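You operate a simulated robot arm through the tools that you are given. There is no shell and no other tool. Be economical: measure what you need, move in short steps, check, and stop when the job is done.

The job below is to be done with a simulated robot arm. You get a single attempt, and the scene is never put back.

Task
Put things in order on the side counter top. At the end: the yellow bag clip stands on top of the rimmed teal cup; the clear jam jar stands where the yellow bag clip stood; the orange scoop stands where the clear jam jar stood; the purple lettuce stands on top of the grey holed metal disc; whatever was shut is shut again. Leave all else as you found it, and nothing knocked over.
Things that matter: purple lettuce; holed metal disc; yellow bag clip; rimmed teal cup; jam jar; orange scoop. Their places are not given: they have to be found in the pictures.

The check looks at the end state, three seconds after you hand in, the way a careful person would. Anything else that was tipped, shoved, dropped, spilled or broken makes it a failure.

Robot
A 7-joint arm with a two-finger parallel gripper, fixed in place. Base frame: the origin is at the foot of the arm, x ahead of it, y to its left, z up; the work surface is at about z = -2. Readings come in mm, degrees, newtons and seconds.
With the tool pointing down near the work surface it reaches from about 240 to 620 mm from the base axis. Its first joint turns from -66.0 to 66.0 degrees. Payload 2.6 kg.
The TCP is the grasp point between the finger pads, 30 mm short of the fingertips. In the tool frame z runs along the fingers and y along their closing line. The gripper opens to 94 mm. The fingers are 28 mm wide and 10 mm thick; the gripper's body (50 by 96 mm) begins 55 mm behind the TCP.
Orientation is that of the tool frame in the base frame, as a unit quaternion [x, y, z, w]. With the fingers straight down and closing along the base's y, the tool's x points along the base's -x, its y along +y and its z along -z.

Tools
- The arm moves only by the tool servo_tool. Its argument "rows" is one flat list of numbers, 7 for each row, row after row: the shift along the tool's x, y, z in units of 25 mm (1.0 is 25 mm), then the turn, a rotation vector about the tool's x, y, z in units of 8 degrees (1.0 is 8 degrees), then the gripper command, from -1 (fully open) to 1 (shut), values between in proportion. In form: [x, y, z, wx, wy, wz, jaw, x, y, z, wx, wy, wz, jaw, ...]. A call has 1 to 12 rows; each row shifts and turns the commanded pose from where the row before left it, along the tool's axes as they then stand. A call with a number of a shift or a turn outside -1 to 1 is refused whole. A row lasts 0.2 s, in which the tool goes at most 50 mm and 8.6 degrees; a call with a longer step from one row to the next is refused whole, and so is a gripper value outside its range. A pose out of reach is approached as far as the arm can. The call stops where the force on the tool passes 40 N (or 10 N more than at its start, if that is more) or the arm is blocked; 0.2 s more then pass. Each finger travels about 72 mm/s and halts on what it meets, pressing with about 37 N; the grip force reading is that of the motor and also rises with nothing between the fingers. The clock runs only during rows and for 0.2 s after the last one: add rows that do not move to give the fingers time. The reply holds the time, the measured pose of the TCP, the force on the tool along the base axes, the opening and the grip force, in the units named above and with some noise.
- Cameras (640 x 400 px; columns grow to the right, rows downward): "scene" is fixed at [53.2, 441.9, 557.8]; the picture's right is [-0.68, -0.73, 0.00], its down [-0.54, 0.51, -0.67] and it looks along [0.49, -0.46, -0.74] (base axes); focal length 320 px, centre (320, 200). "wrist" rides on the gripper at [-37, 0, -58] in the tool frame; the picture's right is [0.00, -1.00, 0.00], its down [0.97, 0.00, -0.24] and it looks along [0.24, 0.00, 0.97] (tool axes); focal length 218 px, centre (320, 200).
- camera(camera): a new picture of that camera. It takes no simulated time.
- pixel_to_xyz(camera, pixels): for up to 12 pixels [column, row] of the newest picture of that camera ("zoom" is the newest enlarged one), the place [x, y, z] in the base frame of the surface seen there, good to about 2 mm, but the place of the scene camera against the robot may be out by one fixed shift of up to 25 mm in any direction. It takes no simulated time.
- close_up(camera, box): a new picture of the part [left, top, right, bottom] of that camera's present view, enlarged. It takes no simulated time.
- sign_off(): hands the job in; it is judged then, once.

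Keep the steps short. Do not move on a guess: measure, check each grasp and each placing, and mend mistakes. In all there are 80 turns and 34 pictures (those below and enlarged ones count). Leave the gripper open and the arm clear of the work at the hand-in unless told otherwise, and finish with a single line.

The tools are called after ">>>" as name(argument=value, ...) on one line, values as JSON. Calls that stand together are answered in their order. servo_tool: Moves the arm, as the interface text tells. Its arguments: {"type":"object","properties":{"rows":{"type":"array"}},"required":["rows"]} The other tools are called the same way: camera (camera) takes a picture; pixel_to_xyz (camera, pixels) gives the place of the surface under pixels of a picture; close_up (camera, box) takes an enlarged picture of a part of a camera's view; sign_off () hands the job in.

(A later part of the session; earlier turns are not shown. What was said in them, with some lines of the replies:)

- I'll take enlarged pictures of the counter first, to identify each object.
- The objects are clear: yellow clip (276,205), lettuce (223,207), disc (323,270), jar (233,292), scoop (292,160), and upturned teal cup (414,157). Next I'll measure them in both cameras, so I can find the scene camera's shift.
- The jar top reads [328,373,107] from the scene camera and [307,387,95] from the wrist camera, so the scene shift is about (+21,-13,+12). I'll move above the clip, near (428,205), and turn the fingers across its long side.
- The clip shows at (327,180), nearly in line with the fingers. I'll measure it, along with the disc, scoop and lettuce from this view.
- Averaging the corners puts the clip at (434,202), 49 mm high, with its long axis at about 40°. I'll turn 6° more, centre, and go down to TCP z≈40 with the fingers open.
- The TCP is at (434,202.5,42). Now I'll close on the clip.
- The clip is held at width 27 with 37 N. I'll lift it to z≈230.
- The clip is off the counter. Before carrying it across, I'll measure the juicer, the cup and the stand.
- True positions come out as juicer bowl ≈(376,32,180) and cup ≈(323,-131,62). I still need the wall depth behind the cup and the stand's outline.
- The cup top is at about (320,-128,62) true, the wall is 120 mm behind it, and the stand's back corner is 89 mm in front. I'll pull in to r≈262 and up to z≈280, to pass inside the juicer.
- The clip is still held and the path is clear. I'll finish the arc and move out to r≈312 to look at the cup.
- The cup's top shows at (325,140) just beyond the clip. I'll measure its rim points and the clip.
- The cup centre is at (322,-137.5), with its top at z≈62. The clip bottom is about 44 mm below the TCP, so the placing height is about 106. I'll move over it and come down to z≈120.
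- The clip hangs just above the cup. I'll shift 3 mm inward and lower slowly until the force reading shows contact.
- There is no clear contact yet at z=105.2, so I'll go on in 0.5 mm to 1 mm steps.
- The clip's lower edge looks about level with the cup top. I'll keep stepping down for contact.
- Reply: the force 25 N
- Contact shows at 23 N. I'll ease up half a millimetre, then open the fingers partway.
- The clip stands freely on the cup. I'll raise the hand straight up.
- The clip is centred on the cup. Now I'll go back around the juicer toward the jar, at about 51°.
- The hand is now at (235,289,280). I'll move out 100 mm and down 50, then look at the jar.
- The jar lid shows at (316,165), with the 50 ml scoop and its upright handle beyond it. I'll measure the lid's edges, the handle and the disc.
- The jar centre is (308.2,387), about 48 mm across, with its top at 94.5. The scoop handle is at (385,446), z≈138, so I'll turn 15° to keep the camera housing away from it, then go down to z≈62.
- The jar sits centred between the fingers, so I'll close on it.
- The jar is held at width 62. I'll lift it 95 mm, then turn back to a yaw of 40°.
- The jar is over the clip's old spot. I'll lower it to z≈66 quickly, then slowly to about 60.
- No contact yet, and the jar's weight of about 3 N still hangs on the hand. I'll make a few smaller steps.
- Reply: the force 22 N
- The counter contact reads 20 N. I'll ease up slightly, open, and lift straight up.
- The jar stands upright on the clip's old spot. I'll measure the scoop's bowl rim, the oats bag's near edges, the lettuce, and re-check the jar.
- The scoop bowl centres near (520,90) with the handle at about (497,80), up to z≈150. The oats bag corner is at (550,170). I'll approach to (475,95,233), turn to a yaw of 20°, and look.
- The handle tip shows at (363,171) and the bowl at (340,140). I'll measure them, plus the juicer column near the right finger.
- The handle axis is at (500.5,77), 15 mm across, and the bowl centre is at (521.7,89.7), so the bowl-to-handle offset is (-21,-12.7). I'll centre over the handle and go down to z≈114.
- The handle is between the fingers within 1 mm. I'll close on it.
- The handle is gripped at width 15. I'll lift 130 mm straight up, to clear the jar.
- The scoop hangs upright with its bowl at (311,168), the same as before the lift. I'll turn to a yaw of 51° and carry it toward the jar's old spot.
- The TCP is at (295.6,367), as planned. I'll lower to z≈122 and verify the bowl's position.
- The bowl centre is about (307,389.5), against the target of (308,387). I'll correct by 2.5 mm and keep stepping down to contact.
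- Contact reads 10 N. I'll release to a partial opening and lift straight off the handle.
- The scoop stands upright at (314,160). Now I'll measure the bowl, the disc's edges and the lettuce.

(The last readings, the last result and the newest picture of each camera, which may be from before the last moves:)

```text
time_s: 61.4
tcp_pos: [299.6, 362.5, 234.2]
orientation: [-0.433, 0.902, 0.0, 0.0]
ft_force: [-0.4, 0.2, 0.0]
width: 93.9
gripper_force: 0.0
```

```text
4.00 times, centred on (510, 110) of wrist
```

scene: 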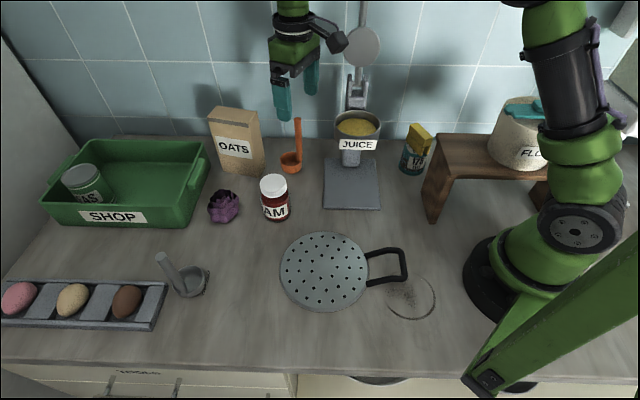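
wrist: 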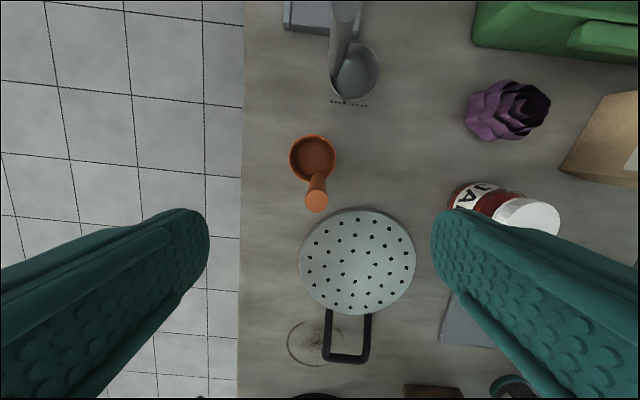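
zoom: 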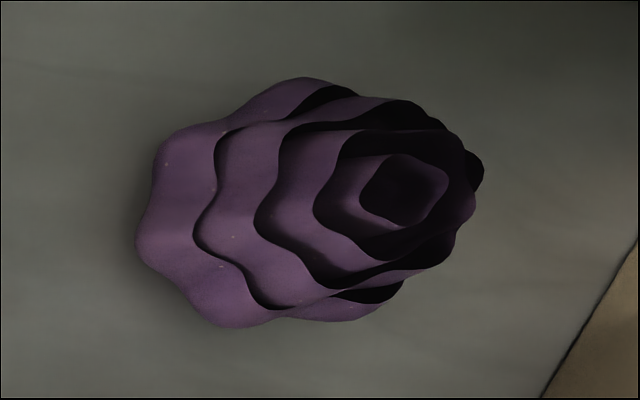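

The scoop bowl is about (306,385) and the disc centre about (265,234), top at z≈10.5. The lettuce is near (515,292). I'll move to hover beside it and look straight down.

>>> servo_tool(rows=[0, 0, 0, 0, 0, 0.888, -1, 0, 0, 0, 0, 0, 0.888, -1, 0, 0, 0, 0, 0, 0.888, -1, -0.671, -0.951, 0, 0, 0, 0, -1, -0.671, -0.951, 0, 0, 0, 0, -1, -0.671, -0.951, 0, 0, 0, 0, -1, -0.671, -0.951, 0, 0, 0, 0, -1, -0.671, -0.951, 0, 0, 0, 0, -1, -0.671, -0.951, 0, 0, 0, 0, -1, -0.671, -0.951, 0, 0, 0, 0, -1, 0, 0, 0, 0, 0, 0, -1])

>>> camera(camera="wrist")

```text
time_s: 63.8
tcp_pos: [483.5, 278.1, 232.9]
orientation: [-0.258, 0.966, 0.0, 0.0]
ft_force: [0.7, 0.0, -0.7]
width: 94.0
gripper_force: 0.0
```

```text
6 pictures are left
```

wrist: 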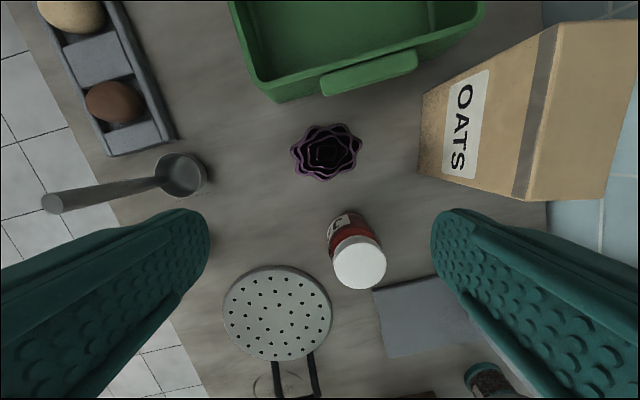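

The lettuce shows at (326,153). I'll measure its outline and top, the crate's handle, and the bag's edges.

>>> pixel_to_xyz(camera="wrist", pixels=[[293, 153], [361, 155], [326, 126], [326, 179], [327, 151], [306, 140], [350, 140], [300, 170], [345, 175], [330, 88], [412, 70], [428, 150]])

>>> close_up(camera="wrist", box=[266, 115, 386, 190])

```text
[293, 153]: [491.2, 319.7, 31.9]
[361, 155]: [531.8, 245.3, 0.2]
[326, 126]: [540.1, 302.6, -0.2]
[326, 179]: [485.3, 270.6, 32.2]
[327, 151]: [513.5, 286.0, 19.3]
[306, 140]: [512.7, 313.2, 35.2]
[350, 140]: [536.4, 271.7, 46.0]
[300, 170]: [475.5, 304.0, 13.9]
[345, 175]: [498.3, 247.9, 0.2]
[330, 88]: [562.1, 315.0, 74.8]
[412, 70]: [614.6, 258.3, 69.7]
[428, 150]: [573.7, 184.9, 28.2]
```

```text
5.33 times, centred on (326, 152) of wrist
```

zoom: 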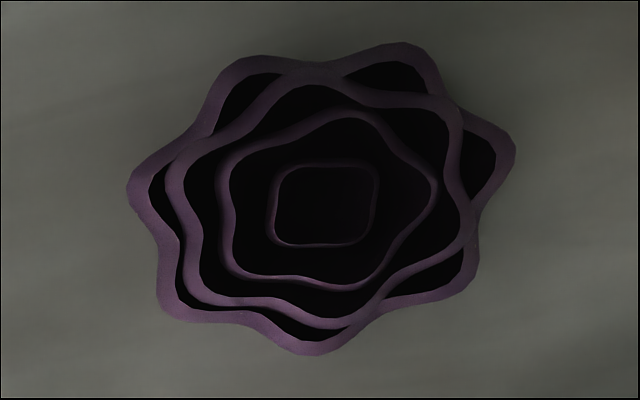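

The lettuce centre is (513.5,287.3) and its outer leaves reach z≈32. It is about 80 mm wide along a closing line at a yaw of 15°, against 94 mm of opening. I'll read the crate's rim height before going down beside it.

>>> pixel_to_xyz(camera="wrist", pixels=[[265, 82], [275, 98], [322, 78], [325, 95], [365, 62], [370, 80], [300, 74], [415, 60], [440, 44], [255, 60], [238, 20], [420, 95]])

>>> servo_tool(rows=[0, 0, 0, 0, 0, 0.93, -1, 0, 0, 0, 0, 0, 0.93, -1, -0.624, 0.052, 0, 0, 0, 0, -1, -0.624, 0.052, 0, 0, 0, 0, -1, 0, 0, 0.8, 0, 0, 0, -1, 0, 0, 0.8, 0, 0, 0, -1, 0, 0, 0.8, 0, 0, 0, -1, 0, 0, 0.8, 0, 0, 0, -1, 0, 0, 0, 0, 0, 0, -1])

```text
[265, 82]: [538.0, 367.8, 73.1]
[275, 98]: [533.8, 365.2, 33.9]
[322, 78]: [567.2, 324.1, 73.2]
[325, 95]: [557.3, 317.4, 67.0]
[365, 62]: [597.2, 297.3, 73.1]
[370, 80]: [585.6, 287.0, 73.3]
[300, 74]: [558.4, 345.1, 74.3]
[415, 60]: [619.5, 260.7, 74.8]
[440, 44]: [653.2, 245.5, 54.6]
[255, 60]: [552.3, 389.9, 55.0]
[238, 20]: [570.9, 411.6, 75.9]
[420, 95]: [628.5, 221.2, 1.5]
```

```text
time_s: 65.8
tcp_pos: [506.7, 285.3, 152.4]
orientation: [-0.132, 0.991, 0.0, 0.0]
ft_force: [0.5, -0.4, -0.3]
width: 93.7
gripper_force: 0.1
out of reach, approached as far as the arm can: row 4
```

The crate rim and handle reach only z≈75, so with the TCP at 52 the camera (z≈110) clears them. The arm fell short at height, and reach grows lower down. I'll go down to z≈100 and check.

>>> servo_tool(rows=[0, 0, 0.7, 0, 0, 0, -1, 0, 0, 0.7, 0, 0, 0, -1, 0, 0, 0.7, 0, 0, 0, -1, 0, 0, 0, 0, 0, 0, -1, 0, 0, 0, 0, 0, 0, -1])

```text
time_s: 67.0
tcp_pos: [505.5, 286.3, 102.5]
orientation: [-0.131, 0.991, 0.0, 0.0]
ft_force: [0.1, -1.0, -0.7]
width: 94.1
gripper_force: 0.0
```

The TCP is at (505.5,286.3), 8 mm short. I'll move out the rest and check with a picture before going lower.

>>> servo_tool(rows=[-0.316, 0.015, 0, 0, 0, 0, -1, 0, 0, 0, 0, 0, 0, -1, 0, 0, 0, 0, 0, 0, -1])

>>> camera(camera="wrist")

```text
time_s: 67.8
tcp_pos: [512.8, 288.3, 102.1]
orientation: [-0.131, 0.991, 0.0, 0.0]
ft_force: [0.4, -0.4, 0.1]
width: 93.8
gripper_force: 0.1
```

```text
4 pictures are left
```

wrist: 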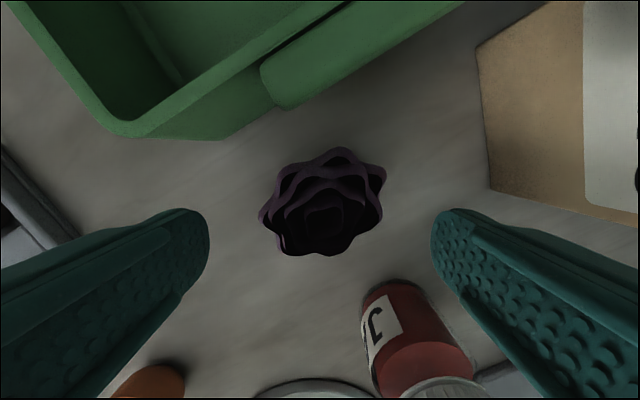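

The lettuce is centred at column 323 between the fingers, clear of the crate and the jar. I'll lower to z≈52.

>>> servo_tool(rows=[0, 0, 0.667, 0, 0, 0, -1, 0, 0, 0.667, 0, 0, 0, -1, 0, 0, 0.667, 0, 0, 0, -1, 0, 0, 0, 0, 0, 0, -1])

```text
time_s: 68.8
tcp_pos: [510.2, 288.2, 51.0]
orientation: [-0.131, 0.991, 0.0, 0.0]
ft_force: [0.6, -0.3, -0.5]
width: 94.3
gripper_force: 0.0
```

There was no contact going down. I'll close on the lettuce.

>>> servo_tool(rows=[0, 0, 0, 0, 0, 0, -0.6, 0, 0, 0, 0, 0, 0, -0.2, 0, 0, 0, 0, 0, 0, 0.4, 0, 0, 0, 0, 0, 0, 1, 0, 0, 0, 0, 0, 0, 1])

```text
time_s: 70.0
tcp_pos: [512.3, 287.9, 50.5]
orientation: [-0.132, 0.991, 0.0, 0.0]
ft_force: [0.2, 0.4, -0.2]
width: 81.8
gripper_force: 36.9
```

The lettuce is held at 81.8 mm. I'll lift straight up 50 mm, then rise and pull inward so it clears the jar.

>>> servo_tool(rows=[0, 0, -0.2, 0, 0, 0, 1, 0, 0, -0.5, 0, 0, 0, 1, 0, 0, -0.65, 0, 0, 0, 1, 0, 0, -0.65, 0, 0, 0, 1, 0.3, 0, -0.8, 0, 0, 0, 1, 0.3, 0, -0.8, 0, 0, 0, 1, 0.3, 0, -0.8, 0, 0, 0, 1, 0.3, 0, -0.5, 0, 0, 0, 1, 0, 0, 0, 0, 0, 0, 1])

```text
time_s: 72.0
tcp_pos: [483.8, 279.5, 172.7]
orientation: [-0.132, 0.991, 0.0, 0.0]
ft_force: [0.3, -0.5, -1.4]
width: 81.6
gripper_force: 36.9
```

It is held and clear of the crate. I'll carry it at z≈172 to above the disc centre, (265,234).

>>> servo_tool(rows=[0.989, 0.059, 0, 0, 0, 0, 1, 0.989, 0.059, 0, 0, 0, 0, 1, 0.989, 0.059, 0, 0, 0, 0, 1, 0.989, 0.059, 0, 0, 0, 0, 1, 0.989, 0.059, 0, 0, 0, 0, 1, 0.989, 0.059, 0, 0, 0, 0, 1, 0.989, 0.059, 0, 0, 0, 0, 1, 0.989, 0.059, 0, 0, 0, 0, 1, 0.989, 0.059, 0, 0, 0, 0, 1, 0, 0, 0, 0, 0, 0, 1])

>>> camera(camera="scene")

```text
time_s: 74.2
tcp_pos: [264.4, 235.3, 173.3]
orientation: [-0.131, 0.991, 0.0, 0.0]
ft_force: [-0.1, -0.1, -0.6]
width: 81.4
gripper_force: 37.1
```

```text
3 pictures are left
```

scene: 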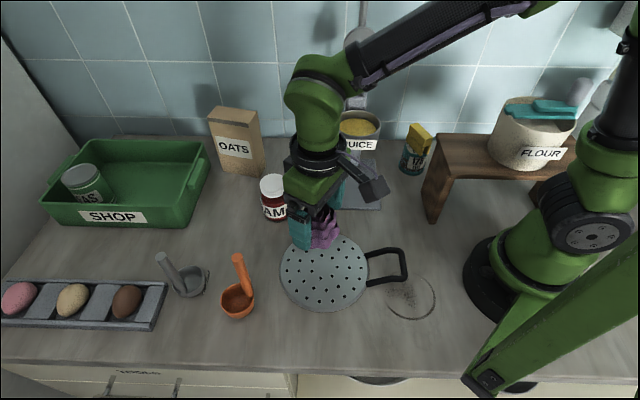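

Everything else stands in place. The placing height is about 63, so I'll lower to z≈68, then slowly.

>>> servo_tool(rows=[0, 0, 0.83, 0, 0, 0, 1, 0, 0, 0.83, 0, 0, 0, 1, 0, 0, 0.83, 0, 0, 0, 1, 0, 0, 0.83, 0, 0, 0, 1, 0, 0, 0.83, 0, 0, 0, 1, 0, 0, 0.04, 0, 0, 0, 1, 0, 0, 0.04, 0, 0, 0, 1, 0, 0, 0, 0, 0, 0, 1])

>>> servo_tool(rows=[0, 0, 0.04, 0, 0, 0, 1, 0, 0, 0, 0, 0, 0, 1])

```text
time_s: 76.0
tcp_pos: [265.1, 236.3, 67.5]
orientation: [-0.131, 0.991, 0.0, 0.0]
ft_force: [-0.3, -0.8, -0.9]
width: 81.0
gripper_force: 37.3
```

```text
time_s: 76.6
tcp_pos: [267.1, 236.1, 65.5]
orientation: [-0.132, 0.991, 0.0, 0.001]
ft_force: [-0.8, 0.1, -0.8]
width: 81.4
gripper_force: 37.6
```

>>> servo_tool(rows=[0, 0, 0.04, 0, 0, 0, 1, 0, 0, 0.03, 0, 0, 0, 1, 0, 0, 0, 0, 0, 0, 1])

>>> servo_tool(rows=[0, 0, 0.03, 0, 0, 0, 1, 0, 0, 0, 0, 0, 0, 1])

```text
time_s: 77.4
tcp_pos: [266.9, 237.8, 63.7]
orientation: [-0.131, 0.991, 0.0, 0.0]
ft_force: [-0.5, -0.3, -0.8]
width: 80.9
gripper_force: 37.7
```

```text
time_s: 78.0
tcp_pos: [266.4, 237.0, 62.9]
orientation: [-0.132, 0.991, 0.001, 0.0]
ft_force: [0.1, 0.3, -1.2]
width: 81.0
gripper_force: 36.6
```

Still no contact at z=62.9, so I'll continue in 0.7 mm steps.

>>> servo_tool(rows=[0, 0, 0.03, 0, 0, 0, 1, 0, 0, 0, 0, 0, 0, 1])

>>> servo_tool(rows=[0, 0, 0.03, 0, 0, 0, 1, 0, 0, 0, 0, 0, 0, 1])

```text
time_s: 78.6
tcp_pos: [265.3, 237.5, 62.3]
orientation: [-0.131, 0.991, 0.0, 0.0]
ft_force: [-5.7, -3.3, 17.3]
width: 80.8
gripper_force: 36.5
```

```text
time_s: 79.1
tcp_pos: [265.6, 236.6, 63.7]
orientation: [-0.13, 0.992, -0.001, 0.0]
ft_force: [-1.5, -2.2, 6.7]
width: 80.4
gripper_force: 37.0
stopped in row 2: the force on the tool passed its limit (the readings are from after the stop); the commanded pose is now the measured one
```

Contact is confirmed, and the second step stopped itself on force. I'll open fully and check before lifting.

>>> servo_tool(rows=[0, 0, 0, 0, 0, 0, 0.5, 0, 0, 0, 0, 0, 0, -0.5, 0, 0, 0, 0, 0, 0, -1, 0, 0, 0, 0, 0, 0, -1, 0, 0, 0, 0, 0, 0, -1])

>>> camera(camera="wrist")

```text
time_s: 80.3
tcp_pos: [267.2, 236.5, 62.4]
orientation: [-0.13, 0.992, 0.0, 0.0]
ft_force: [0.0, 0.3, 0.6]
width: 93.9
gripper_force: 0.0
```

```text
2 pictures are left
```

wrist: 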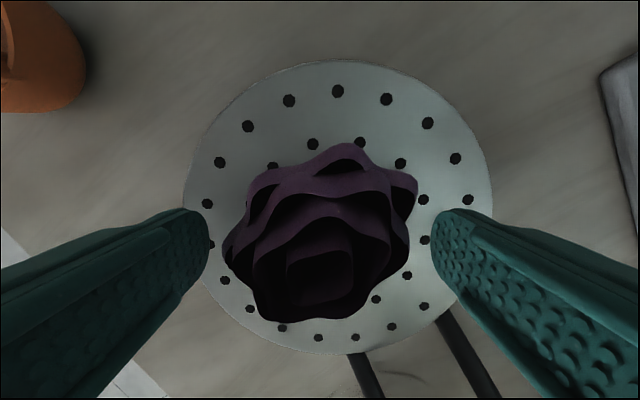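

The lettuce sits upright near the middle of the disc, clear of both fingers. I'll lift slowly straight up to z≈260.

>>> servo_tool(rows=[0, 0, -0.2, 0, 0, 0, -1, 0, 0, -0.5, 0, 0, 0, -1, 0, 0, -0.9, 0, 0, 0, -1, 0, 0, -0.9, 0, 0, 0, -1, 0, 0, -0.9, 0, 0, 0, -1, 0, 0, -0.9, 0, 0, 0, -1, 0, 0, -0.9, 0, 0, 0, -1, 0, 0, -0.9, 0, 0, 0, -1, 0, 0, -0.9, 0, 0, 0, -1, 0, 0, -0.9, 0, 0, 0, -1, 0, 0, 0, 0, 0, 0, -1])

>>> camera(camera="scene")

```text
time_s: 82.7
tcp_pos: [265.9, 237.3, 261.9]
orientation: [-0.129, 0.992, 0.0, 0.0]
ft_force: [-0.7, -0.1, -0.3]
width: 94.0
gripper_force: 0.2
```

```text
1 pictures are left
```

scene: 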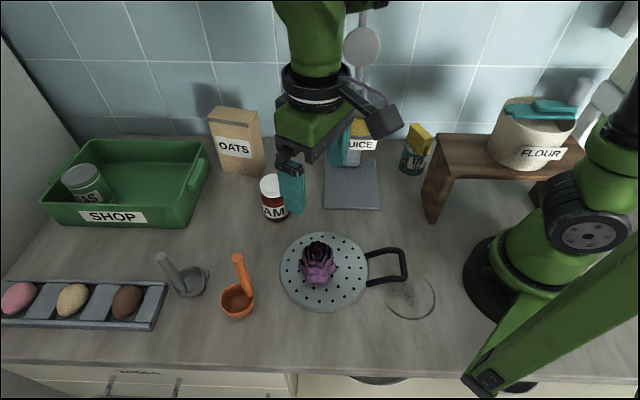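

All four placings stand, nothing else has moved and nothing was opened. The gripper is open and the arm is clear, so I'm handing in.

>>> sign_off()

```text
The job is handed in.
```

The job is handed in: the clip stands on the teal cup, the jar where the clip stood, the scoop where the jar stood, and the lettuce on the holed disc; nothing was opened, and the last picture shows nothing else moved or knocked over.
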